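You operate a simulated robot arm through the tools that you are given. There is no shell and no other tool. Be economical: measure what you need, move in short steps, check, and stop when the job is done.

You are at the controls of a simulated two-armed robot. One attempt, no reset.

Task
Couple the blue motor to the gearbox and run it 6 turns.
Fine: latch the motor, shut the guard and set TURNS before you switch on and press GO; switch off when DONE lights.

Only the result counts: the job must be done as asked and must still hold three seconds after the hand-in. Knocking over, shifting, dropping, spilling or breaking anything else fails it.

Robot
Two 7-joint arms with two-finger parallel grippers on one trunk, on a base that drives. Base frame: it is fixed to the floor where the robot stands at the start and does not move with it; the origin is under the middle of the robot, x ahead of it, y to its left, z up. Readings come in m, rad, newtons and seconds.
The left shoulder is at the start at [0.02, 0.17, 1.403], the right one opposite. With the tool pointing down near the work surface each hand reaches from about 0.1 to 0.64 m from the robot's upright axis, wherever it stands, measured 20 degrees to its own side. Places, roughly: blue fan switch [0.2, -1, 0.9]; blue motor [0.5, -0.1, 1]; blue speed knob [0.3, -0.9, 1.1]; clear coupling guard [0.6, -0.4, 1.2]; direction switch [0.3, -0.7, 0.9]; green done lamp [0.3, -0.9, 0.9]; green go button [0.3, -0.8, 1]; motor latch [0.4, -0.1, 0.9]; red motor stop button [0.3, -0.8, 1]; run-in switch [0.3, -0.7, 1]; turns knob [0.3, -0.7, 1.1]; white zero button [0.3, -0.9, 1]. Payload 3.8 kg a hand.
Tool frame (each hand has its own): the origin (TCP) lies between the finger pads and is the grasp point; the fingertips stand 0.03 m ahead of it; z points along the fingers, y is the line along which they close. Largest opening 0.11 m; finger width 0.02, thickness 0.01; the body of the gripper, 0.048 by 0.112 m, starts 0.055 m behind the TCP.
Orientation is that of the tool frame in the base frame, as a unit quaternion [x, y, z, w]. With the fingers straight down and closing along the base's y, the tool's x points along the base's -x, its y along +y and its z along -z.

Tools
- The arms move only by the tool drive_tool. It takes "left_motion", "right_motion" or both (then of equal length, played together; a hand with none holds still); each is a list of rows, each an object (a shift or turn left out is 0, a gripper value left out holds the last) with "translation": the shift along the tool's x, y, z in units of 200 mm (1.0 is 200 mm), a list of three; "rotation": the turn, a rotation vector about the tool's x, y, z in units of 90 degrees (1.0 is 90 degrees), a list of three; "hand": the opening, from 0 (shut) to 1 (fully open). In form: [{"translation": [tx, ty, tz], "rotation": [wx, wy, wz], "hand": hand}, ...]. A call has 1 to 12 rows; each row is the pose to reach, as a shift and turn from the pose commanded when the call began, along the tool's axes at that moment. A call with a number of a shift or a turn outside -1 to 1 is refused whole. Each row takes 0.2 s and may step no farther than 0.05 m and 0.15 rad from the row before; otherwise, or with a gripper value out of range, the whole call is refused. Where a pose cannot be reached the arm comes as near as it can. A force on the tool above 40 N (or 10 N above the force at the start of the call, whichever is more), or a blocked arm, ends the call early, and 0.2 s more pass. The fingers move at their own pace (about 0.072 m/s each) and stop on an object; they squeeze with about 30 N. The grip force told is the motor's: it shows also when the fingers shut on nothing. Time passes only in rows, and 0.2 s behind the last, so rows that repeat a pose let the fingers close. The reply holds the time, the measured pose of the TCP, the force on the tool along the base axes, the opening and the grip force, in the units named above and with some noise, with the torque about the TCP (base axes, N m) and any sound that the robot's microphone picked up.
- Cameras (640 x 400 px; columns grow to the right, rows downward): "scene" is now at [0.093, -0.0559, 1.5668]; the picture's right is [-0.63, -0.78, 0.00], its down [-0.35, 0.28, -0.90] and it looks along [0.70, -0.56, -0.44] (base axes); focal length 214 px, centre (320, 200). "left" rides on the left gripper at [0.073, -0.017, -0.103] in its tool frame; the picture's right is [0.23, 0.97, 0.00], its down [-0.76, 0.18, -0.62] and it looks along [-0.61, 0.14, 0.78] (tool axes); focal length 222 px, centre (320, 200). "right" rides on the right gripper at [0.072, 0.017, -0.103] in its tool frame; the picture's right is [-0.23, 0.97, 0.00], its down [-0.76, -0.18, -0.62] and it looks along [-0.61, -0.14, 0.78] (tool axes); focal length 222 px, centre (320, 200). There is no depth. A picture from a camera that has moved, and an enlarged one, comes with that camera's place and axes in the base frame and with its lens.
- camera(camera): a new picture of that camera. The clock stands still meanwhile.
- raise_lower(by): slides the trunk up (or, below 0, down) by that many m; the arms and the scene camera ride with it, the base frame stays. It gives what a move gives, with no picture.
- steer(legs): drives the robot by 1 to 6 legs, each [ahead, turn to the left] in m and rad, along the robot's own axes; the way and the turn of a leg run together, so that a leg with both is an arc; at most 1.5 m and 3.142 rad a leg. The arms and the cameras ride along, it lands a little off, and it stops where it bumps. It gives what a move gives.
- pan_tilt(pan, tilt): turns the head with the scene camera to pan (to the left, within 1.396 rad either way) and tilt (down, from -0.506 to 1.204), counted from straight ahead of the robot. It gives what a move gives.
- inspect(camera, box): a new picture of the part [left, top, right, bottom] of that camera's present view, enlarged. The clock stands still meanwhile.
- finish_job(): hands the job in; it is judged then, once.

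Work in short steps. Places have to be worked out from the pictures, the camera data and where the tool is seen: move nearer, look again, correct. Check each grasp and each placing, and mend what went wrong. You have 120 turns and 92 pictures in all, those below and enlarged ones among them. Open the grippers and draw the arms clear of the work before you hand the job in, unless the task says otherwise; then end with one line.

The tools are called after "Call:" as a command line: name --argument value ..., lists and objects as JSON in quotes. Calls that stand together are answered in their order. drive_tool: Moves the arms, as the interface text tells. Its arguments: {"type":"object","properties":{"left_motion":{"type":"array"},"right_motion":{"type":"array"}},"required":[]} The other tools are called the same way: raise_lower (by) slides the trunk up or down; steer (legs) drives the base; pan_tilt (pan, tilt) turns the head that bears the scene camera; camera (camera) takes a picture; inspect (camera, box) takes an enlarged picture of a part of a camera's view; finish_job () hands the job in.

At the start:

```text
time: 0.0
left_tool_pos: [0.3505, -0.0618, 1.4761]
left_orientation: [-0.001, 1.0, 0.0, 0.001]
left_ft_force: [0.5, 0.1, 0.0]
left_wrist_torque: [0.0, 0.0, 0.02]
left_gripper_width: 0.1102
left_gripper_force: 0.0
right_tool_pos: [0.237, -0.3491, 1.5095]
right_orientation: [-0.001, 1.0, 0.0, 0.0]
right_ft_force: [0.2, 0.4, 0.0]
right_wrist_torque: [-0.01, 0.0, 0.0]
right_gripper_width: 0.1101
right_gripper_force: 0.0
trunk travel left (down, up): [-0.5, 0.07]
robot x, y, heading: [0.001, -0.0008, -0.0]
head pan, tilt: [-0.675, 0.461]
```

scene: 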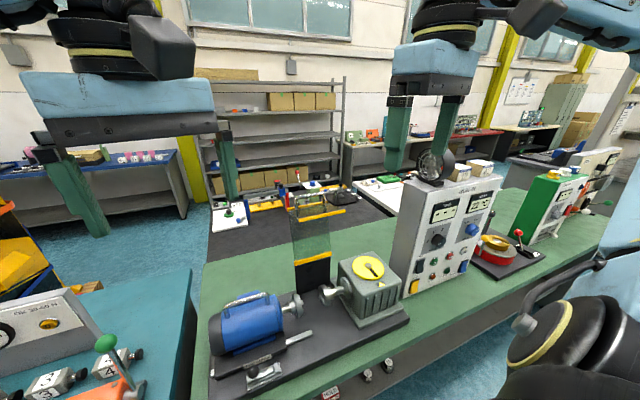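
right: 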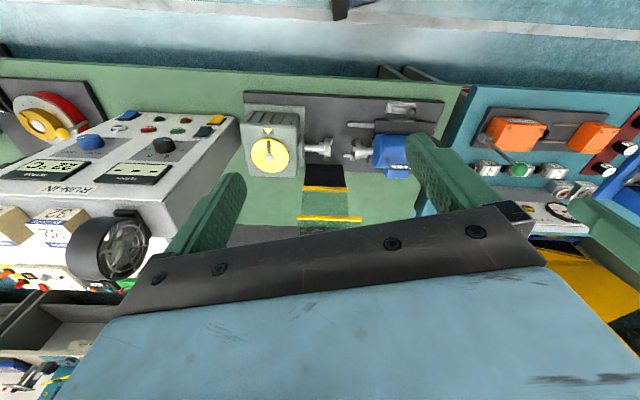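
left: 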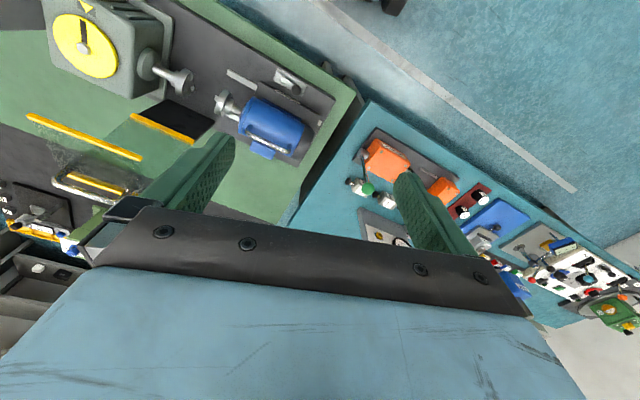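

The scene shows the blue motor on a rail, left of the gearbox, with the control box further right. I enlarge the key parts first.

Call:
inspect --camera "scene" --box '[190, 170, 430, 400]'

Call:
inspect --camera "scene" --box '[380, 140, 520, 310]'

Call:
inspect --camera "left" --box '[0, 0, 360, 240]'

```text
1.74 times, centred on (310, 285) of scene
camera zoom: at [0.093, -0.0559, 1.5668], right [-0.63, -0.78, 0.0], down [-0.35, 0.28, -0.9], along [0.7, -0.56, -0.44], focal length 373 px, centre (337, 52)
```

zoom: 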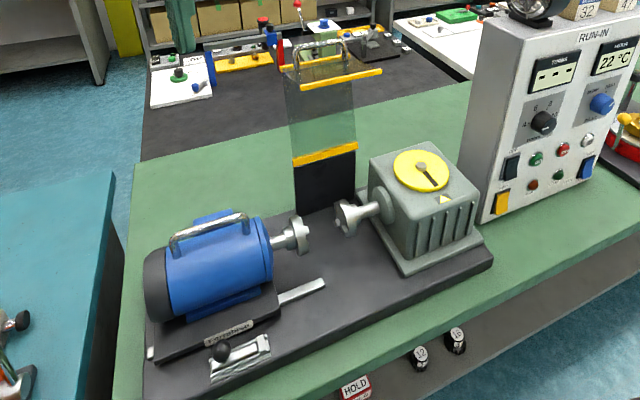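

```text
2.35 times, centred on (450, 225) of scene
camera zoom: at [0.093, -0.0559, 1.5668], right [-0.63, -0.78, 0.0], down [-0.35, 0.28, -0.9], along [0.7, -0.56, -0.44], focal length 505 px, centre (14, 141)
```

zoom: 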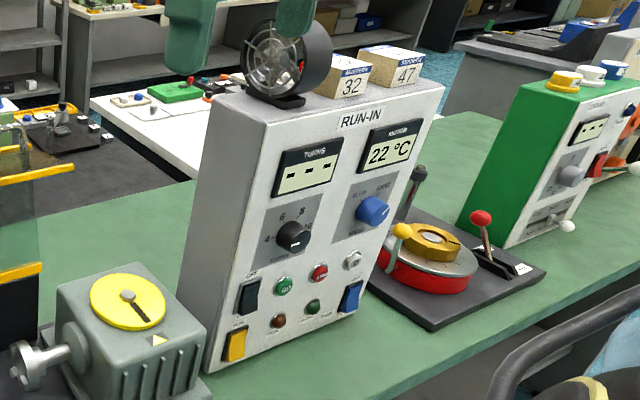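

```text
1.67 times, centred on (180, 120) of left
camera zoom: at [0.2785, -0.0792, 1.5805], right [-0.23, 0.97, 0.0], down [0.76, 0.18, 0.62], along [0.61, 0.14, -0.78], focal length 370 px, centre (553, 333)
```

zoom: 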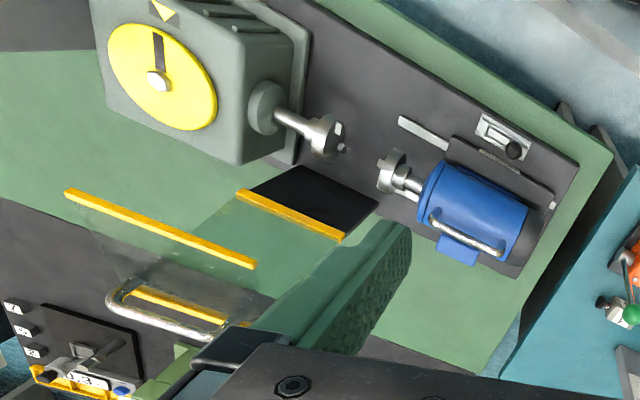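

The handle triangulates to about [0.543, -0.15, 1.05]. I bring the left hand above it, turned so that the fingers close along x, to look at the coupling.

Call:
drive_tool --left_motion '[{"translation": [-0.08, -0.04, 0.08], "rotation": [0, 0, 0.09]}, {"translation": [-0.16, -0.08, 0.16], "rotation": [0, 0, 0.18]}, {"translation": [-0.24, -0.12, 0.24], "rotation": [0, 0, 0.27]}, {"translation": [-0.32, -0.16, 0.32], "rotation": [0, 0, 0.36]}, {"translation": [-0.4, -0.2, 0.4], "rotation": [0, 0, 0.45]}, {"translation": [-0.48, -0.24, 0.48], "rotation": [0, 0, 0.54]}, {"translation": [-0.56, -0.28, 0.56], "rotation": [0, 0, 0.63]}, {"translation": [-0.66, -0.32, 0.66], "rotation": [0, 0, 0.72]}, {"translation": [-0.76, -0.36, 0.76], "rotation": [0, 0, 0.81]}, {"translation": [-0.86, -0.4, 0.86], "rotation": [0, 0, 0.9]}, {"translation": [-0.92, -0.42, 0.92], "rotation": [0, 0, 0.97]}, {"translation": [-0.965, -0.45, 0.95], "rotation": [0, 0, 1]}]'

```text
time: 2.6
left_tool_pos: [0.4435, -0.113, 1.3455]
left_orientation: [0.582, 0.806, 0.002, 0.107]
left_ft_force: [-0.7, -1.0, 0.4]
left_wrist_torque: [0.02, 0.0, 0.01]
left_gripper_width: 0.1099
left_gripper_force: 0.1
left hand out of reach, approached as far as the arm can: row 8, 9, 10, 11, 12
right_tool_pos: [0.2365, -0.3494, 1.5111]
right_orientation: [-0.001, 1.0, 0.001, 0.0]
right_ft_force: [0.4, -0.4, -0.8]
right_wrist_torque: [0.0, -0.02, 0.03]
right_gripper_width: 0.1101
right_gripper_force: 0.1
trunk travel left (down, up): [-0.5, 0.07]
robot x, y, heading: [0.0031, 0.0018, -0.0]
head pan, tilt: [-0.675, 0.461]
```

The left arm cannot reach with that orientation from here. I drive the robot about 0.35 m to its right, backing off first, so that the motor lies on the left hand's side.

Call:
steer --legs '[[-0.3, 0], [0, -1.571], [0.35, 0], [0, 1.571]]'

```text
time: 14.2
left_tool_pos: [0.1437, -0.4587, 1.3465]
left_orientation: [0.581, 0.807, 0.003, 0.107]
left_ft_force: [-0.4, -0.6, 0.3]
left_wrist_torque: [-0.02, -0.03, -0.01]
left_gripper_width: 0.1103
left_gripper_force: 0.0
right_tool_pos: [-0.0605, -0.6958, 1.511]
right_orientation: [-0.004, 1.0, 0.001, 0.0]
right_ft_force: [0.9, -0.5, -0.4]
right_wrist_torque: [0.03, -0.02, -0.01]
right_gripper_width: 0.1099
right_gripper_force: 0.1
trunk travel left (down, up): [-0.5, 0.07]
robot x, y, heading: [-0.2997, -0.3461, 0.003]
head pan, tilt: [-0.675, 0.461]
```

Drove fine. I drive ahead 0.28 m and look at the fixture.

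Call:
steer --legs '[[0.28, 0]]'

Call:
pan_tilt --pan 0.15 --tilt 0.7

Call:
camera --camera "scene"

```text
time: 16.1
left_tool_pos: [0.4235, -0.4572, 1.3461]
left_orientation: [0.581, 0.807, 0.002, 0.108]
left_ft_force: [0.3, 0.1, -0.4]
left_wrist_torque: [0.01, 0.01, -0.01]
left_gripper_width: 0.1099
left_gripper_force: 0.0
right_tool_pos: [0.2165, -0.6953, 1.51]
right_orientation: [-0.003, 1.0, 0.0, -0.001]
right_ft_force: [0.9, -1.4, 0.8]
right_wrist_torque: [-0.03, -0.03, -0.03]
right_gripper_width: 0.1101
right_gripper_force: 0.0
trunk travel left (down, up): [-0.5, 0.07]
robot x, y, heading: [-0.0208, -0.3487, 0.004]
head pan, tilt: [-0.675, 0.461]
```

```text
time: 17.3
left_tool_pos: [0.4233, -0.4582, 1.3466]
left_orientation: [0.581, 0.807, 0.003, 0.107]
left_ft_force: [-0.2, -0.4, -0.2]
left_wrist_torque: [-0.02, 0.0, 0.01]
left_gripper_width: 0.1099
left_gripper_force: 0.0
right_tool_pos: [0.2173, -0.6962, 1.5107]
right_orientation: [-0.002, 1.0, -0.001, 0.0]
right_ft_force: [-0.2, -0.2, 0.4]
right_wrist_torque: [-0.01, 0.0, 0.03]
right_gripper_width: 0.11
right_gripper_force: 0.1
trunk travel left (down, up): [-0.5, 0.07]
robot x, y, heading: [-0.0199, -0.3451, 0.004]
head pan, tilt: [0.15, 0.7]
```

```text
85 pictures are left
camera scene: at [0.0851, -0.3331, 1.5456], right [0.15, -0.99, 0.0], down [-0.64, -0.1, -0.76], along [0.76, 0.12, -0.64], focal length 214 px, centre (320, 200)
```

scene: 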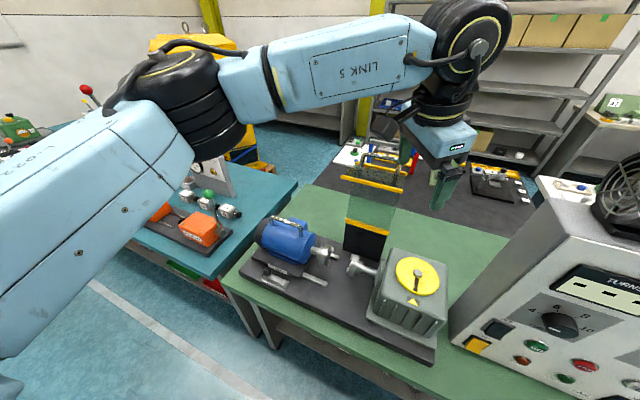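

I straighten the tool and move the left hand back toward the motor in two stages.

Call:
drive_tool --left_motion '[{"translation": [0.147, 0.085, -0.014], "rotation": [0.017, 0.016, 0.034]}, {"translation": [0.293, 0.17, -0.028], "rotation": [0.033, 0.032, 0.069]}, {"translation": [0.44, 0.255, -0.042], "rotation": [0.05, 0.048, 0.103]}, {"translation": [0.587, 0.34, -0.057], "rotation": [0.067, 0.063, 0.137]}, {"translation": [0.733, 0.425, -0.071], "rotation": [0.083, 0.079, 0.172]}, {"translation": [0.88, 0.51, -0.085], "rotation": [0.1, 0.095, 0.206]}]'

```text
time: 18.7
left_tool_pos: [0.3109, -0.3032, 1.3454]
left_orientation: [0.703, 0.711, 0.001, 0.001]
left_ft_force: [-0.3, -0.3, -1.4]
left_wrist_torque: [0.07, 0.03, 0.0]
left_gripper_width: 0.1099
left_gripper_force: 0.1
left hand out of reach, approached as far as the arm can: row 1, 2, 3, 4, 5, 6
right_tool_pos: [0.2178, -0.7025, 1.5081]
right_orientation: [-0.002, 1.0, 0.002, -0.001]
right_ft_force: [0.1, -0.4, 0.7]
right_wrist_torque: [0.04, 0.05, -0.01]
right_gripper_width: 0.1099
right_gripper_force: 0.1
trunk travel left (down, up): [-0.5, 0.07]
robot x, y, heading: [-0.0221, -0.3479, 0.005]
head pan, tilt: [0.15, 0.7]
```

Orientation is right now (tool x = +y, tool y = +x). I try to go lower and outward to [0.45, -0.15, 1.25].

Call:
drive_tool --left_motion '[{"translation": [0.0, 0.0, 0.2]}, {"translation": [0.1, 0.1, 0.35]}, {"translation": [0.25, 0.2, 0.48]}, {"translation": [0.4, 0.35, 0.48]}, {"translation": [0.55, 0.5, 0.48]}, {"translation": [0.7, 0.62, 0.48]}, {"translation": [0.76, 0.7, 0.48]}]'

Call:
camera --camera "left"

```text
time: 20.3
left_tool_pos: [0.2989, -0.2757, 1.3176]
left_orientation: [0.707, 0.707, 0.0, 0.0]
left_ft_force: [0.3, -0.3, -0.1]
left_wrist_torque: [0.01, 0.01, 0.0]
left_gripper_width: 0.1099
left_gripper_force: 0.0
left hand out of reach, approached as far as the arm can: row 1, 2, 3, 4, 5, 6, 7
right_tool_pos: [0.218, -0.6961, 1.5112]
right_orientation: [-0.003, 1.0, 0.0, 0.0]
right_ft_force: [0.4, -0.4, -0.9]
right_wrist_torque: [0.0, 0.01, -0.02]
right_gripper_width: 0.11
right_gripper_force: 0.0
trunk travel left (down, up): [-0.5, 0.07]
robot x, y, heading: [-0.02, -0.3486, 0.004]
head pan, tilt: [0.15, 0.7]
```

```text
84 pictures are left
camera left: at [0.2811, -0.2023, 1.4208], right [0.97, 0.23, 0.0], down [0.18, -0.76, 0.62], along [0.14, -0.61, -0.78], focal length 222 px, centre (320, 200)
```

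left: 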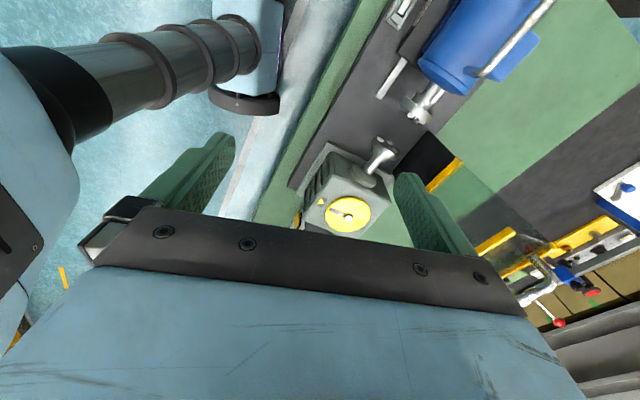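

The +90° wrist yaw seems to run the arm into a joint limit. I turn back to yaw 0 while moving toward [0.4, -0.2, 1.25].

Call:
drive_tool --left_motion '[{"rotation": [0, 0, -0.09]}, {"rotation": [0, 0, -0.18]}, {"rotation": [0, 0, -0.27]}, {"rotation": [0, 0, -0.36]}, {"translation": [0.05, 0.07, 0.05], "rotation": [0, 0, -0.45]}, {"translation": [0.1, 0.14, 0.1], "rotation": [0, 0, -0.54]}, {"translation": [0.15, 0.21, 0.15], "rotation": [0, 0, -0.63]}, {"translation": [0.2, 0.28, 0.2], "rotation": [0, 0, -0.72]}, {"translation": [0.25, 0.35, 0.25], "rotation": [0, 0, -0.81]}, {"translation": [0.3, 0.42, 0.3], "rotation": [0, 0, -0.9]}, {"translation": [0.375, 0.5, 0.35], "rotation": [0, 0, -0.99]}, {"translation": [0.375, 0.5, 0.35], "rotation": [0, 0, -1]}]'

```text
time: 22.9
left_tool_pos: [0.4018, -0.2001, 1.2529]
left_orientation: [0.001, 1.0, 0.001, 0.0]
left_ft_force: [0.1, -0.7, -0.9]
left_wrist_torque: [0.02, 0.0, 0.01]
left_gripper_width: 0.1101
left_gripper_force: 0.1
right_tool_pos: [0.2175, -0.6953, 1.5113]
right_orientation: [-0.002, 1.0, 0.0, 0.0]
right_ft_force: [-0.9, 0.6, -1.3]
right_wrist_torque: [0.04, 0.0, -0.02]
right_gripper_width: 0.1101
right_gripper_force: 0.1
trunk travel left (down, up): [-0.5, 0.07]
robot x, y, heading: [-0.0201, -0.3448, 0.005]
head pan, tilt: [0.15, 0.7]
```

Reached at yaw 0. I look at the coupling from here.

Call:
camera --camera "left"

Call:
inspect --camera "scene" --box '[220, 150, 460, 370]'

```text
83 pictures are left
camera left: at [0.3282, -0.2155, 1.3562], right [-0.23, 0.97, 0.0], down [0.76, 0.18, 0.62], along [0.61, 0.14, -0.78], focal length 222 px, centre (320, 200)
```

left: 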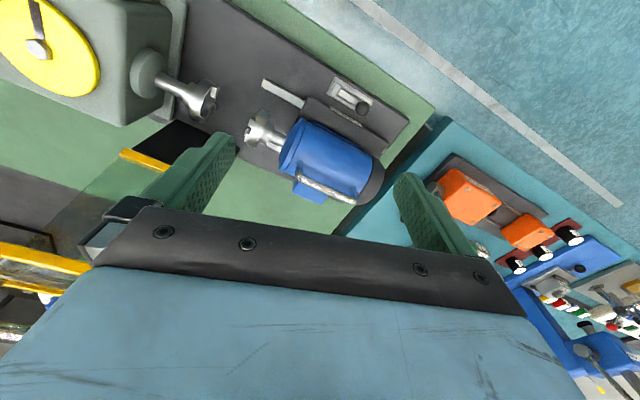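

```text
1.82 times, centred on (340, 260) of scene
camera zoom: at [0.0846, -0.3335, 1.5456], right [0.15, -0.99, 0.0], down [-0.64, -0.1, -0.77], along [0.76, 0.12, -0.64], focal length 390 px, centre (284, 91)
```

zoom: 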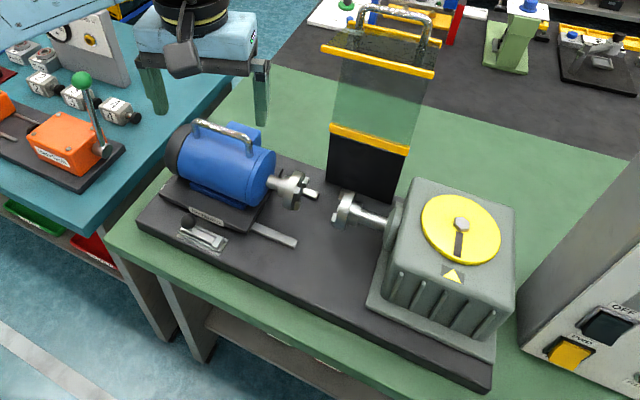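

I enlarge the coupling in both views to see the jaw phase.

Call:
inspect --camera "left" --box '[130, 50, 330, 175]'

Call:
inspect --camera "scene" --box '[310, 230, 390, 285]'

```text
3.20 times, centred on (230, 112) of left
camera zoom: at [0.3282, -0.2155, 1.3562], right [-0.23, 0.97, 0.0], down [0.76, 0.18, 0.62], along [0.61, 0.14, -0.78], focal length 711 px, centre (608, 480)
```

zoom: 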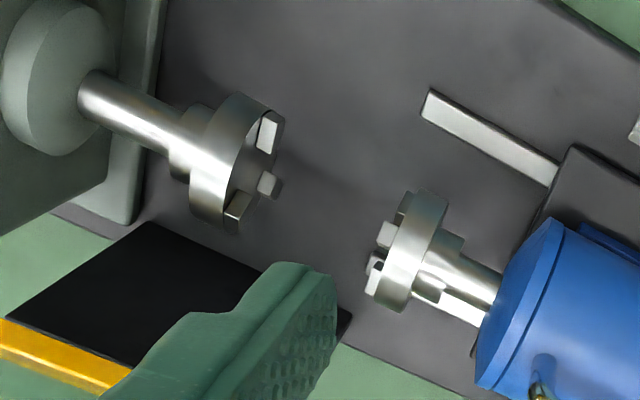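

```text
7.27 times, centred on (350, 258) of scene
camera zoom: at [0.0846, -0.3335, 1.5456], right [0.15, -0.99, 0.0], down [-0.64, -0.1, -0.77], along [0.76, 0.12, -0.64], focal length 1560 px, centre (102, -218)
```

zoom: 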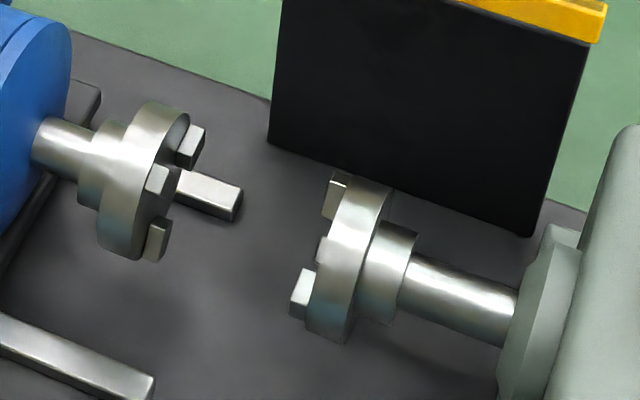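

Both flanges carry three dogs and their phases look about interleaved, so sliding the motor toward −y should mesh. I'll push its rear end with closed fingers; first I move the left hand above the rear end.

Call:
drive_tool --left_motion '[{"translation": [-0.12, 0.17, 0], "hand": 0}, {"translation": [-0.24, 0.34, 0]}, {"translation": [-0.36, 0.51, 0]}, {"translation": [-0.48, 0.68, 0.1]}, {"translation": [-0.6, 0.85, 0.2]}, {"translation": [-0.7, 1.0, 0.27]}, {"translation": [-0.7, 1.0, 0.27]}]'

Call:
camera --camera "left"

Call:
camera --camera "scene"

```text
time: 24.5
left_tool_pos: [0.542, 0.0016, 1.2014]
left_orientation: [0.001, 1.0, 0.0, 0.0]
left_ft_force: [-0.1, -0.3, -0.4]
left_wrist_torque: [0.02, -0.01, 0.02]
left_gripper_width: 0.0001
left_gripper_force: 30.4
right_tool_pos: [0.2176, -0.6959, 1.5106]
right_orientation: [-0.002, 1.0, 0.0, 0.0]
right_ft_force: [-0.3, 0.4, -0.5]
right_wrist_torque: [0.01, -0.03, -0.02]
right_gripper_width: 0.11
right_gripper_force: 0.0
trunk travel left (down, up): [-0.5, 0.07]
robot x, y, heading: [-0.0192, -0.3477, 0.003]
head pan, tilt: [0.15, 0.7]
```

```text
79 pictures are left
camera left: at [0.4686, -0.0147, 1.3044], right [-0.22, 0.97, 0.0], down [0.76, 0.17, 0.62], along [0.61, 0.14, -0.78], focal length 222 px, centre (320, 200)
```

left: 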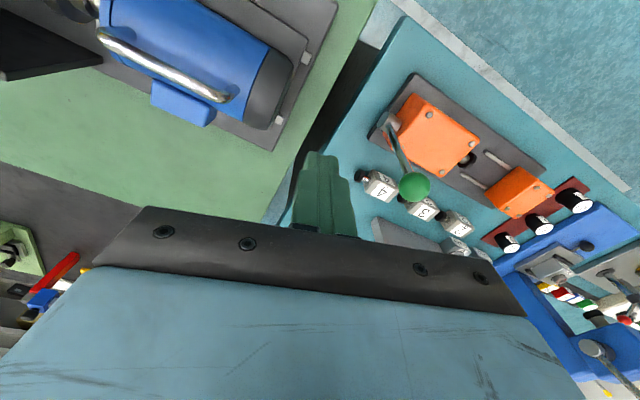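

```text
78 pictures are left
camera scene: at [0.0844, -0.3334, 1.5456], right [0.15, -0.99, 0.0], down [-0.64, -0.1, -0.77], along [0.76, 0.12, -0.64], focal length 214 px, centre (320, 200)
```

scene: 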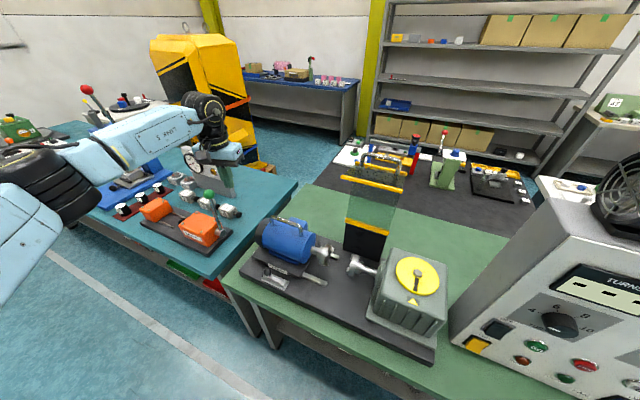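

The motor's rear end sits at about y = −0.045, x ≈ 0.55, z ≈ 0.99. I lower the closed fingers behind it.

Call:
drive_tool --left_motion '[{"translation": [-0.03, 0, 0.24]}, {"translation": [-0.03, 0, 0.48]}, {"translation": [-0.03, 0, 0.72]}, {"translation": [-0.03, 0, 0.9]}, {"translation": [-0.03, 0, 1.0]}]'

Call:
inspect --camera "scene" --box '[190, 180, 390, 310]'

Call:
camera --camera "left"

```text
time: 25.7
left_tool_pos: [0.548, 0.0023, 0.9991]
left_orientation: [0.001, 1.0, 0.0, 0.001]
left_ft_force: [0.2, -0.4, -0.7]
left_wrist_torque: [-0.01, 0.03, 0.03]
left_gripper_width: 0.0
left_gripper_force: 30.2
right_tool_pos: [0.2166, -0.695, 1.5109]
right_orientation: [-0.003, 1.0, 0.0, 0.0]
right_ft_force: [0.3, 0.1, -0.2]
right_wrist_torque: [0.01, 0.03, 0.02]
right_gripper_width: 0.1102
right_gripper_force: 0.1
trunk travel left (down, up): [-0.5, 0.07]
robot x, y, heading: [-0.0222, -0.3451, 0.005]
head pan, tilt: [0.15, 0.7]
```

```text
3.08 times, centred on (290, 245) of scene
camera zoom: at [0.0848, -0.3331, 1.5456], right [0.15, -0.99, 0.0], down [-0.64, -0.1, -0.76], along [0.76, 0.12, -0.64], focal length 660 px, centre (412, 62)
```

zoom: 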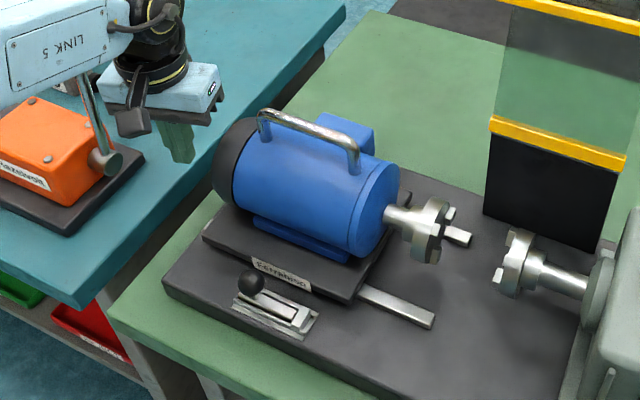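

```text
76 pictures are left
camera left: at [0.4745, -0.0146, 1.1031], right [-0.22, 0.97, 0.0], down [0.76, 0.18, 0.62], along [0.61, 0.14, -0.78], focal length 222 px, centre (320, 200)
```

left: 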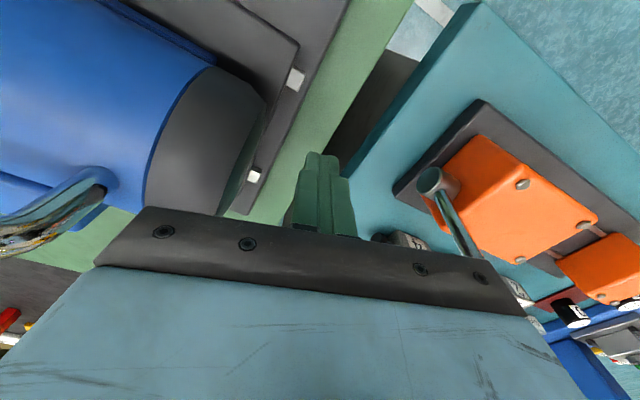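

The palm would meet the motor's handle at about the same time as the fingers met the cap, so I tilt the hand 35° to let the fingertips lead toward −y, and move x to about 0.525.

Call:
drive_tool --left_motion '[{"translation": [0.02, 0.02, 0], "rotation": [0.078, 0, 0]}, {"translation": [0.04, 0.05, 0], "rotation": [0.156, 0, 0]}, {"translation": [0.06, 0.08, 0], "rotation": [0.233, 0, 0]}, {"translation": [0.09, 0.1, 0], "rotation": [0.311, 0, 0]}, {"translation": [0.115, 0.1, 0.03], "rotation": [0.389, 0, 0]}]'

Call:
inspect --camera "scene" --box '[190, 180, 390, 310]'

```text
time: 26.9
left_tool_pos: [0.4641, 0.0128, 0.977]
left_orientation: [-0.01, 0.988, -0.153, -0.031]
left_ft_force: [-0.1, 0.2, 0.3]
left_wrist_torque: [0.01, 0.0, 0.01]
left_gripper_width: 0.0001
left_gripper_force: 29.8
left hand out of reach, approached as far as the arm can: row 1, 2, 3, 4, 5
right_tool_pos: [0.2167, -0.6942, 1.5117]
right_orientation: [-0.003, 1.0, 0.0, -0.001]
right_ft_force: [0.2, 0.3, 0.0]
right_wrist_torque: [0.0, 0.04, 0.04]
right_gripper_width: 0.1099
right_gripper_force: 0.0
trunk travel left (down, up): [-0.5, 0.07]
robot x, y, heading: [-0.0147, -0.3467, -0.001]
head pan, tilt: [0.15, 0.7]
```

```text
3.08 times, centred on (290, 245) of scene
camera zoom: at [0.0845, -0.3318, 1.5456], right [0.15, -0.99, 0.0], down [-0.64, -0.1, -0.77], along [0.76, 0.12, -0.64], focal length 660 px, centre (412, 62)
```

zoom: 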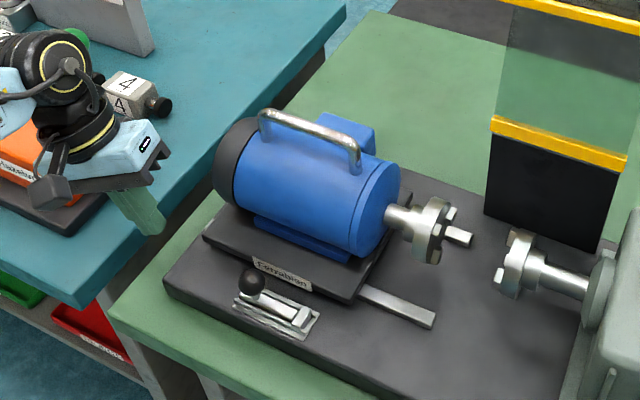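

That tilt is out of reach here. Instead I'll push with vertical fingers on the rear post of the motor's handle (z ≈ 1.06). I go up first, straighten, then hover at [0.52, −0.03, 1.10].

Call:
drive_tool --left_motion '[{"translation": [0.016, -0.075, -0.238], "rotation": [-0.05, -0.01, 0.003]}, {"translation": [0.032, -0.151, -0.477], "rotation": [-0.1, -0.02, 0.006]}, {"translation": [-0.05, -0.2, -0.5], "rotation": [-0.15, -0.03, 0.01]}, {"translation": [-0.15, -0.3, -0.52], "rotation": [-0.196, -0.04, 0.013]}, {"translation": [-0.24, -0.4, -0.535], "rotation": [-0.196, -0.04, 0.013]}]'

Call:
camera --camera "left"

Call:
inspect --camera "scene" --box '[190, 180, 390, 310]'

```text
refused: row 2 steps farther than a row can; nothing moved
```

```text
74 pictures are left
camera left: at [0.3987, 0.0269, 1.0858], right [-0.25, 0.93, -0.28], down [0.79, 0.37, 0.49], along [0.56, -0.1, -0.83], focal length 222 px, centre (320, 200)
```

left: 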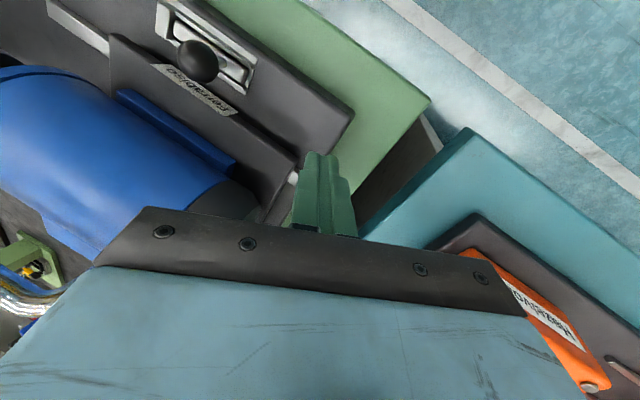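

```text
3.08 times, centred on (290, 245) of scene
camera zoom: at [0.0845, -0.3318, 1.5456], right [0.15, -0.99, 0.0], down [-0.64, -0.1, -0.77], along [0.76, 0.12, -0.64], focal length 660 px, centre (412, 62)
```

zoom: 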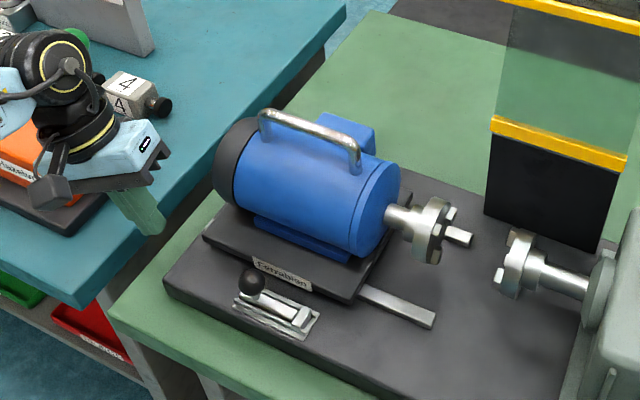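

The step was slightly too long; the same path with smaller rows.

Call:
drive_tool --left_motion '[{"translation": [0.01, -0.06, -0.19], "rotation": [-0.05, -0.01, 0.003]}, {"translation": [0.02, -0.11, -0.36], "rotation": [-0.1, -0.02, 0.006]}, {"translation": [0.032, -0.151, -0.477], "rotation": [-0.15, -0.03, 0.01]}, {"translation": [-0.06, -0.22, -0.5], "rotation": [-0.196, -0.04, 0.013]}, {"translation": [-0.15, -0.31, -0.52], "rotation": [-0.196, -0.04, 0.013]}, {"translation": [-0.24, -0.4, -0.535], "rotation": [-0.196, -0.04, 0.013]}]'

```text
time: 28.3
left_tool_pos: [0.5214, -0.0319, 1.0989]
left_orientation: [0.0, 1.0, 0.002, 0.0]
left_ft_force: [-0.3, 0.1, -1.0]
left_wrist_torque: [0.02, -0.01, -0.03]
left_gripper_width: 0.0
left_gripper_force: 30.6
right_tool_pos: [0.2167, -0.6959, 1.5106]
right_orientation: [-0.002, 1.0, 0.001, -0.001]
right_ft_force: [0.4, -0.5, 0.5]
right_wrist_torque: [0.01, -0.01, 0.04]
right_gripper_width: 0.1099
right_gripper_force: 0.0
trunk travel left (down, up): [-0.5, 0.07]
robot x, y, heading: [-0.0224, -0.3501, 0.004]
head pan, tilt: [0.15, 0.7]
```

The hand is at the hover point; I check it against the handle.

Call:
camera --camera "left"

Call:
inspect --camera "scene" --box '[210, 170, 370, 280]'

```text
72 pictures are left
camera left: at [0.4482, -0.0483, 1.2025], right [-0.23, 0.97, 0.0], down [0.76, 0.18, 0.62], along [0.61, 0.14, -0.78], focal length 222 px, centre (320, 200)
```

left: 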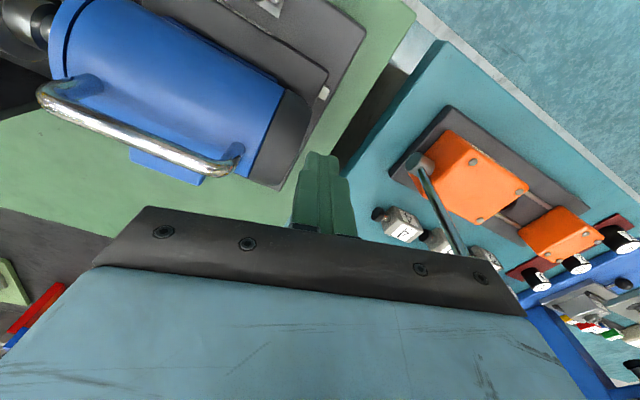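

```text
3.64 times, centred on (290, 225) of scene
camera zoom: at [0.0854, -0.3338, 1.5455], right [0.15, -0.99, 0.0], down [-0.64, -0.1, -0.76], along [0.76, 0.12, -0.64], focal length 780 px, centre (429, 109)
```

zoom: 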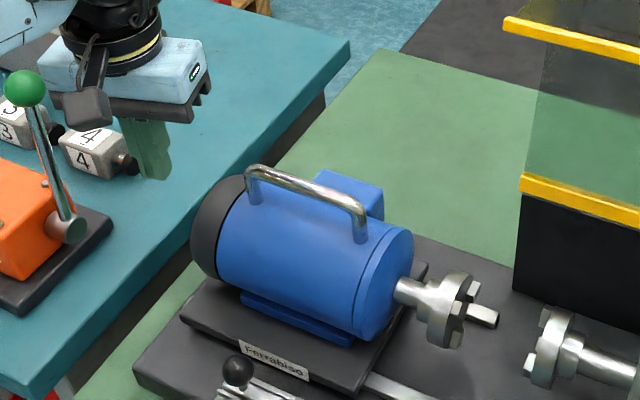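

The handle lies at x ≈ 0.53 with its top at z ≈ 1.06 and its rear post at y ≈ −0.095. I lower the tips to about 1.04 and start pushing toward −y.

Call:
drive_tool --left_motion '[{"translation": [-0.04, 0, 0.145]}, {"translation": [-0.04, -0.1, 0.145]}, {"translation": [-0.04, -0.2, 0.145]}, {"translation": [-0.04, -0.25, 0.145]}, {"translation": [-0.04, -0.3, 0.145]}, {"translation": [-0.04, -0.35, 0.145]}, {"translation": [-0.04, -0.4, 0.145]}, {"translation": [-0.04, -0.45, 0.145]}]'

Call:
inspect --camera "scene" --box '[230, 180, 390, 290]'

```text
time: 30.1
left_tool_pos: [0.5273, -0.1211, 1.07]
left_orientation: [0.001, 1.0, 0.003, 0.0]
left_ft_force: [-7.9, 6.4, -1.3]
left_wrist_torque: [0.11, 0.13, -0.02]
left_gripper_width: 0.0004
left_gripper_force: 30.0
right_tool_pos: [0.2165, -0.6946, 1.5109]
right_orientation: [-0.002, 1.0, -0.001, 0.001]
right_ft_force: [-0.4, 0.6, -0.2]
right_wrist_torque: [0.03, -0.02, 0.0]
right_gripper_width: 0.1098
right_gripper_force: 0.0
trunk travel left (down, up): [-0.5, 0.07]
robot x, y, heading: [-0.0199, -0.3465, 0.002]
head pan, tilt: [0.15, 0.7]
```

```text
3.64 times, centred on (310, 235) of scene
camera zoom: at [0.0834, -0.3318, 1.5456], right [0.15, -0.99, 0.0], down [-0.64, -0.1, -0.77], along [0.76, 0.12, -0.64], focal length 780 px, centre (356, 73)
```

zoom: 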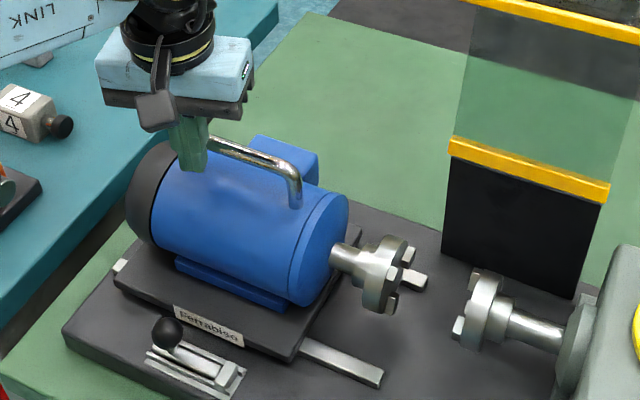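

The finger meets the post off-centre (side force −8 N in x), and the motor has moved about 7 mm. I back off, shift x by +12 mm and push again.

Call:
drive_tool --left_motion '[{"translation": [0, 0.08, 0]}, {"translation": [0, 0.18, 0]}, {"translation": [-0.065, 0.18, 0]}, {"translation": [-0.065, 0.1, 0]}, {"translation": [-0.065, 0.0, 0]}, {"translation": [-0.065, -0.05, 0]}, {"translation": [-0.065, -0.1, 0]}, {"translation": [-0.065, -0.15, 0]}]'

Call:
inspect --camera "scene" --box '[230, 180, 390, 290]'

```text
time: 31.9
left_tool_pos: [0.5407, -0.154, 1.071]
left_orientation: [0.001, 1.0, 0.001, 0.002]
left_ft_force: [-7.5, 8.1, 2.4]
left_wrist_torque: [0.24, 0.24, -0.1]
left_gripper_width: 0.0
left_gripper_force: 29.9
right_tool_pos: [0.2176, -0.6941, 1.5102]
right_orientation: [-0.002, 1.0, 0.0, 0.0]
right_ft_force: [0.9, -0.2, -0.5]
right_wrist_torque: [0.05, 0.01, 0.02]
right_gripper_width: 0.1099
right_gripper_force: 0.1
trunk travel left (down, up): [-0.5, 0.07]
robot x, y, heading: [-0.0198, -0.3479, 0.001]
head pan, tilt: [0.15, 0.7]
```

```text
3.64 times, centred on (310, 235) of scene
camera zoom: at [0.084, -0.3327, 1.5456], right [0.15, -0.99, 0.0], down [-0.64, -0.1, -0.77], along [0.76, 0.12, -0.64], focal length 780 px, centre (356, 73)
```

zoom: 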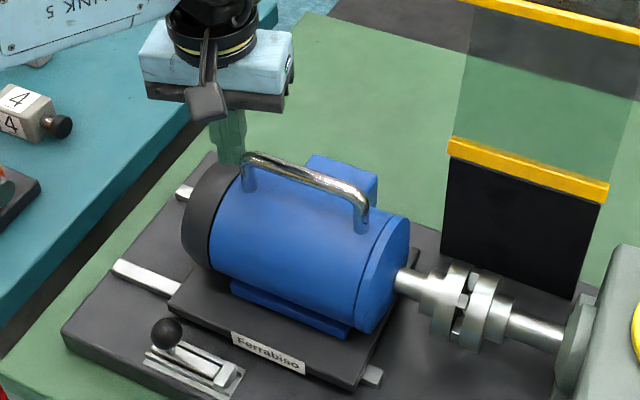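

The motor slid and the dogs are interleaving. I keep pushing in 5 mm steps until it stops.

Call:
drive_tool --left_motion '[{"translation": [0, -0.03, 0]}, {"translation": [0, -0.06, 0]}, {"translation": [0, -0.09, 0]}, {"translation": [0, -0.12, 0]}, {"translation": [0, -0.15, 0]}]'

Call:
inspect --camera "scene" --box '[230, 180, 390, 290]'

```text
time: 32.6
left_tool_pos: [0.5425, -0.1546, 1.0705]
left_orientation: [-0.008, 1.0, 0.014, -0.002]
left_ft_force: [-9.1, 13.9, 5.2]
left_wrist_torque: [0.33, 0.25, -0.21]
left_gripper_width: 0.0
left_gripper_force: 29.5
right_tool_pos: [0.2179, -0.6957, 1.51]
right_orientation: [-0.004, 1.0, 0.001, 0.0]
right_ft_force: [0.4, -0.4, -1.3]
right_wrist_torque: [0.05, 0.01, 0.0]
right_gripper_width: 0.1099
right_gripper_force: 0.0
trunk travel left (down, up): [-0.5, 0.07]
robot x, y, heading: [-0.0172, -0.3476, 0.004]
head pan, tilt: [0.15, 0.7]
stopped in row 3 (left hand): the force on the tool passed its limit at 43 N (the readings are from after the stop); the commanded pose is now the measured one
```

```text
3.64 times, centred on (310, 235) of scene
camera zoom: at [0.0838, -0.3334, 1.5456], right [0.16, -0.99, 0.0], down [-0.64, -0.1, -0.77], along [0.76, 0.12, -0.64], focal length 780 px, centre (356, 73)
```

zoom: 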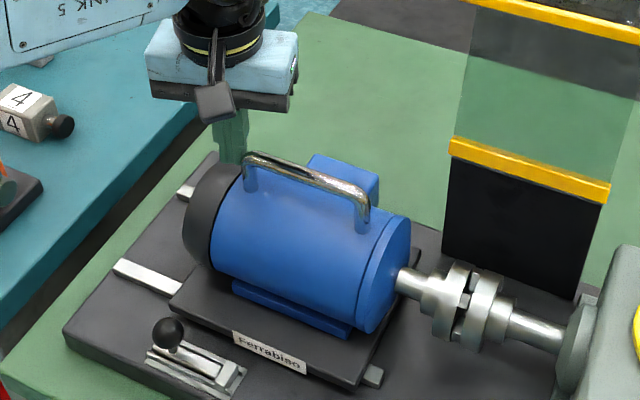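

It stopped at 43 N. I check the coupling closely to see whether it is fully seated, and look at the latch too.

Call:
inspect --camera "scene" --box '[325, 235, 385, 275]'

Call:
inspect --camera "scene" --box '[250, 245, 330, 300]'

```text
10.00 times, centred on (355, 255) of scene
camera zoom: at [0.0838, -0.3334, 1.5456], right [0.16, -0.99, 0.0], down [-0.64, -0.1, -0.77], along [0.76, 0.12, -0.64], focal length 2145 px, centre (-30, -350)
```

zoom: 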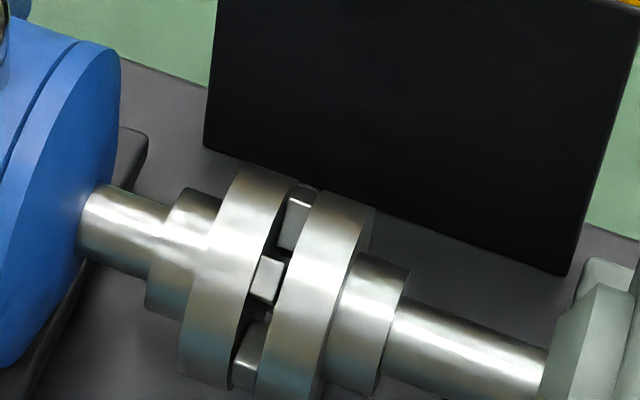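

```text
7.27 times, centred on (290, 272) of scene
camera zoom: at [0.0838, -0.3334, 1.5456], right [0.16, -0.99, 0.0], down [-0.64, -0.1, -0.77], along [0.76, 0.12, -0.64], focal length 1560 px, centre (538, -327)
```

zoom: 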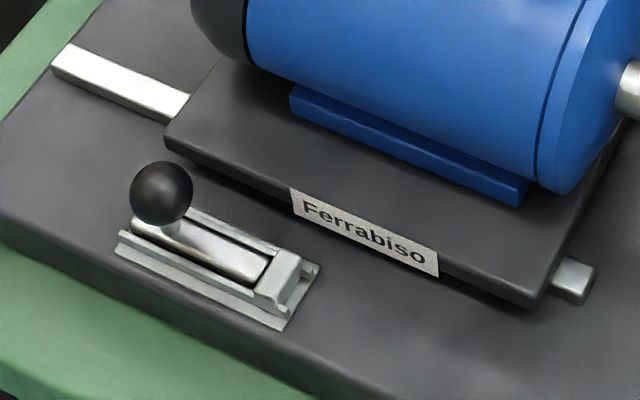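

The coupling is fully seated: the dogs touch the opposite flange. I retract the left hand and move it for a close view of the latch.

Call:
drive_tool --left_motion '[{"translation": [0, 0.1, 0]}, {"translation": [0, 0.17, -0.2]}, {"translation": [0, 0.17, -0.42]}, {"translation": [0.2, 0.17, -0.42]}, {"translation": [0.4, 0.17, -0.42]}, {"translation": [0.6, 0.17, -0.42]}, {"translation": [0.8, 0.17, -0.42]}, {"translation": [0.95, 0.17, -0.42]}]'

Call:
camera --camera "left"

```text
time: 34.4
left_tool_pos: [0.352, -0.1268, 1.1557]
left_orientation: [-0.006, 1.0, 0.008, 0.0]
left_ft_force: [0.0, -0.5, -0.8]
left_wrist_torque: [0.0, -0.01, -0.01]
left_gripper_width: 0.0
left_gripper_force: 29.9
right_tool_pos: [0.2171, -0.6947, 1.5114]
right_orientation: [-0.002, 1.0, 0.0, -0.001]
right_ft_force: [0.4, -0.2, 1.3]
right_wrist_torque: [-0.01, 0.05, 0.0]
right_gripper_width: 0.1101
right_gripper_force: 0.1
trunk travel left (down, up): [-0.5, 0.07]
robot x, y, heading: [-0.0183, -0.3457, 0.006]
head pan, tilt: [0.15, 0.7]
```

```text
65 pictures are left
camera left: at [0.2795, -0.1453, 1.2588], right [-0.24, 0.97, 0.02], down [0.76, 0.17, 0.63], along [0.61, 0.16, -0.78], focal length 222 px, centre (320, 200)
```

left: 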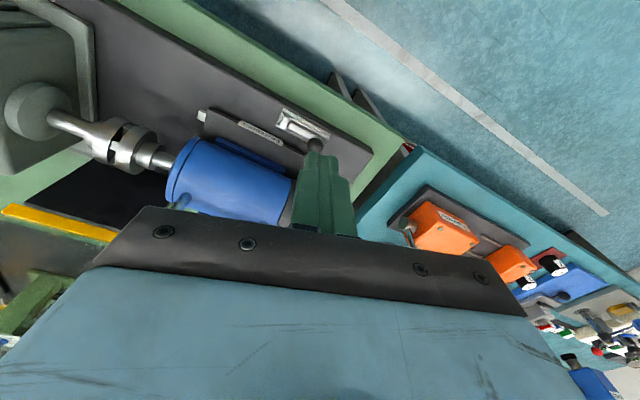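

Call:
inspect --camera "left" --box '[250, 90, 350, 155]'

```text
6.15 times, centred on (300, 122) of left
camera zoom: at [0.2795, -0.1453, 1.2588], right [-0.24, 0.97, 0.02], down [0.76, 0.17, 0.63], along [0.61, 0.16, -0.78], focal length 1367 px, centre (443, 677)
```

zoom: 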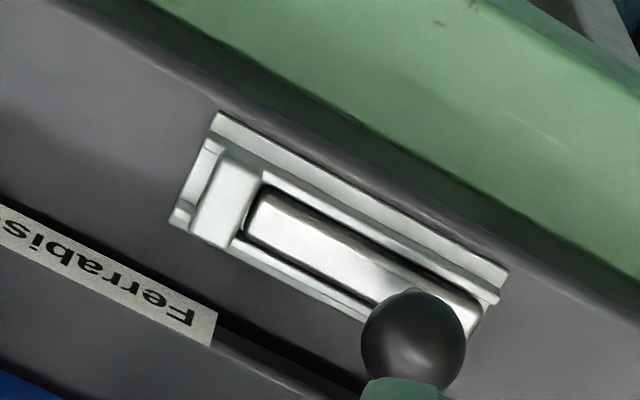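

It looks like a small lever or slide with a ball knob at [0.429, −0.111, 0.933]. I open the fingers half way and come down over the ball.

Call:
drive_tool --left_motion '[{"translation": [-0.2, 0.03, 0.0], "rotation": [0.01, 0, 0.008], "hand": 0.55}, {"translation": [-0.385, 0.06, 0.1], "rotation": [0.01, 0, 0.008]}, {"translation": [-0.385, 0.06, 0.3], "rotation": [0.01, 0, 0.008]}, {"translation": [-0.385, 0.06, 0.5], "rotation": [0.01, 0, 0.008]}, {"translation": [-0.385, 0.06, 0.7], "rotation": [0.01, 0, 0.008]}, {"translation": [-0.385, 0.06, 0.8], "rotation": [0.01, 0, 0.008]}]'

Call:
inspect --camera "scene" --box '[230, 200, 350, 290]'

Call:
inspect --camera "left" --box '[160, 50, 480, 250]'

```text
time: 35.8
left_tool_pos: [0.431, -0.1117, 0.9966]
left_orientation: [0.001, 1.0, 0.0, 0.0]
left_ft_force: [-0.2, 0.4, 0.4]
left_wrist_torque: [0.0, -0.02, -0.01]
left_gripper_width: 0.0605
left_gripper_force: 0.2
right_tool_pos: [0.2178, -0.695, 1.5102]
right_orientation: [-0.003, 1.0, 0.0, 0.0]
right_ft_force: [-0.2, -0.5, 0.3]
right_wrist_torque: [0.01, -0.02, 0.02]
right_gripper_width: 0.1101
right_gripper_force: 0.0
trunk travel left (down, up): [-0.5, 0.07]
robot x, y, heading: [-0.0232, -0.347, 0.005]
head pan, tilt: [0.15, 0.7]
```

```text
4.44 times, centred on (290, 245) of scene
camera zoom: at [0.0847, -0.3322, 1.5456], right [0.15, -0.99, 0.0], down [-0.64, -0.1, -0.76], along [0.76, 0.12, -0.64], focal length 953 px, centre (453, 0)
```

zoom: 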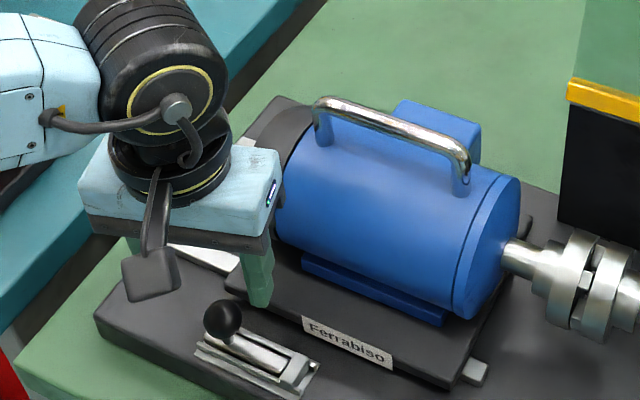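

```text
2.00 times, centred on (320, 150) of left
camera zoom: at [0.3565, -0.1278, 1.0991], right [-0.22, 0.97, 0.0], down [0.76, 0.17, 0.62], along [0.61, 0.14, -0.78], focal length 444 px, centre (320, 300)
```

zoom: 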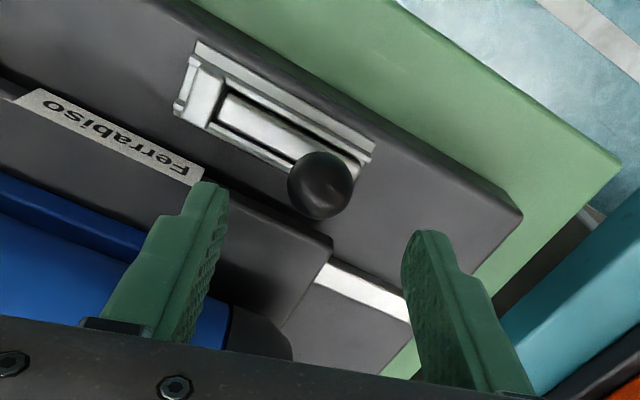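

The ball is confirmed at [0.429, −0.111, 0.933], centred between the fingers. I descend to z ≈ 0.952 and close.

Call:
drive_tool --left_motion '[{"translation": [0.008, 0, 0.1]}, {"translation": [0.008, 0, 0.18]}, {"translation": [0.008, 0, 0.225]}, {"translation": [0.008, 0, 0.225], "hand": 0}, {"translation": [0.008, 0, 0.225], "hand": 0}, {"translation": [0.008, 0, 0.225], "hand": 0}]'

Call:
inspect --camera "left" --box '[220, 80, 420, 205]'

```text
time: 37.2
left_tool_pos: [0.4261, -0.1114, 0.9521]
left_orientation: [0.001, 1.0, 0.001, -0.001]
left_ft_force: [-0.1, 1.3, -1.6]
left_wrist_torque: [0.08, -0.07, 0.04]
left_gripper_width: 0.0267
left_gripper_force: 45.2
right_tool_pos: [0.2179, -0.6943, 1.5109]
right_orientation: [-0.003, 1.0, 0.001, 0.0]
right_ft_force: [0.2, 0.5, -0.6]
right_wrist_torque: [-0.01, 0.03, -0.03]
right_gripper_width: 0.1099
right_gripper_force: 0.1
trunk travel left (down, up): [-0.5, 0.07]
robot x, y, heading: [-0.0219, -0.35, 0.006]
head pan, tilt: [0.15, 0.7]
```

```text
3.20 times, centred on (320, 142) of left
camera zoom: at [0.3536, -0.1272, 1.0542], right [-0.23, 0.97, 0.0], down [0.76, 0.17, 0.62], along [0.61, 0.14, -0.78], focal length 711 px, centre (320, 384)
```

zoom: 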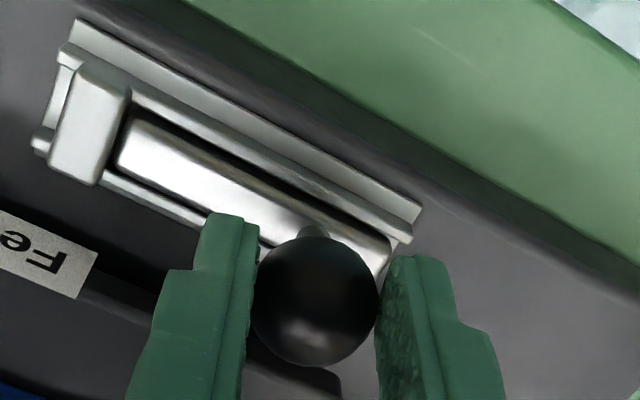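

The ball is held (26.7 mm). It looks like a slide bolt; I try sliding it gently toward −y, where the keeper strap is.

Call:
drive_tool --left_motion '[{"translation": [0, -0.02, 0]}, {"translation": [0, -0.04, 0]}, {"translation": [0, -0.07, 0]}, {"translation": [0, -0.1, 0]}]'

Call:
inspect --camera "left" --box '[220, 80, 420, 205]'

```text
time: 38.2
left_tool_pos: [0.4207, -0.1294, 0.9513]
left_orientation: [0.001, 1.0, 0.003, -0.003]
left_ft_force: [-25.9, 7.7, 9.2]
left_wrist_torque: [0.13, 0.5, 0.08]
left_gripper_width: 0.0267
left_gripper_force: 44.9
right_tool_pos: [0.2125, -0.694, 1.5105]
right_orientation: [-0.002, 1.0, 0.0, 0.002]
right_ft_force: [-1.0, -0.3, -1.6]
right_wrist_torque: [-0.01, -0.02, 0.02]
right_gripper_width: 0.11
right_gripper_force: 0.1
trunk travel left (down, up): [-0.5, 0.07]
robot x, y, heading: [-0.0163, -0.348, 0.0]
head pan, tilt: [0.15, 0.7]
```

```text
3.20 times, centred on (320, 142) of left
camera zoom: at [0.3489, -0.1464, 1.0545], right [-0.23, 0.97, 0.01], down [0.77, 0.17, 0.62], along [0.6, 0.14, -0.78], focal length 711 px, centre (320, 384)
```

zoom: 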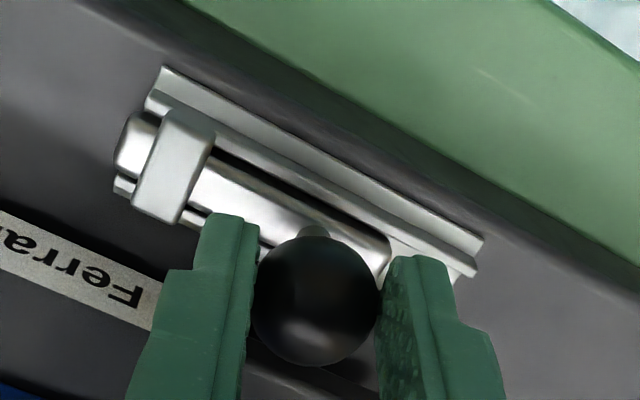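

It slides, and the track is rotated about 11° (toward −x as y falls), which explains the side force. I continue along that direction.

Call:
drive_tool --left_motion '[{"translation": [0.03, 0, 0]}, {"translation": [0.035, -0.04, 0]}, {"translation": [0.045, -0.08, 0]}, {"translation": [0.053, -0.12, 0]}, {"translation": [0.06, -0.16, 0]}]'

Call:
inspect --camera "left" --box '[220, 80, 420, 205]'

```text
time: 39.4
left_tool_pos: [0.4172, -0.1441, 0.9508]
left_orientation: [-0.008, 1.0, 0.018, 0.001]
left_ft_force: [-1.1, 14.1, -1.5]
left_wrist_torque: [0.0, -0.36, -0.08]
left_gripper_width: 0.027
left_gripper_force: 44.7
right_tool_pos: [0.2189, -0.695, 1.5107]
right_orientation: [-0.004, 1.0, 0.0, 0.0]
right_ft_force: [-0.1, -0.5, -0.2]
right_wrist_torque: [0.04, -0.02, -0.01]
right_gripper_width: 0.1099
right_gripper_force: 0.1
trunk travel left (down, up): [-0.5, 0.07]
robot x, y, heading: [-0.0197, -0.3479, 0.004]
head pan, tilt: [0.15, 0.7]
stopped in row 5 (left hand): the force on the tool passed its limit at 44 N (the readings are from after the stop); the commanded pose is now the measured one
```

```text
3.20 times, centred on (320, 142) of left
camera zoom: at [0.3446, -0.1664, 1.053], right [-0.24, 0.97, 0.03], down [0.76, 0.17, 0.63], along [0.6, 0.18, -0.78], focal length 711 px, centre (320, 384)
```

zoom: 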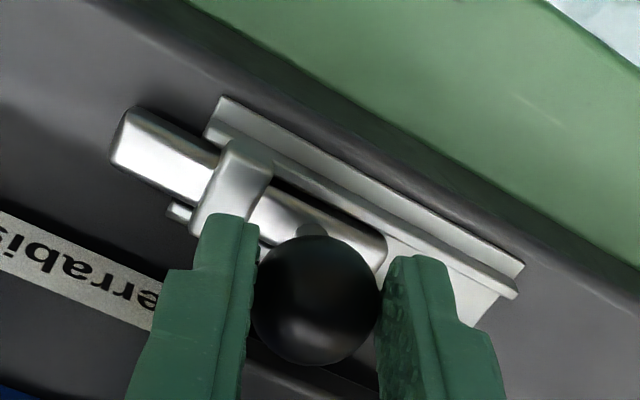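

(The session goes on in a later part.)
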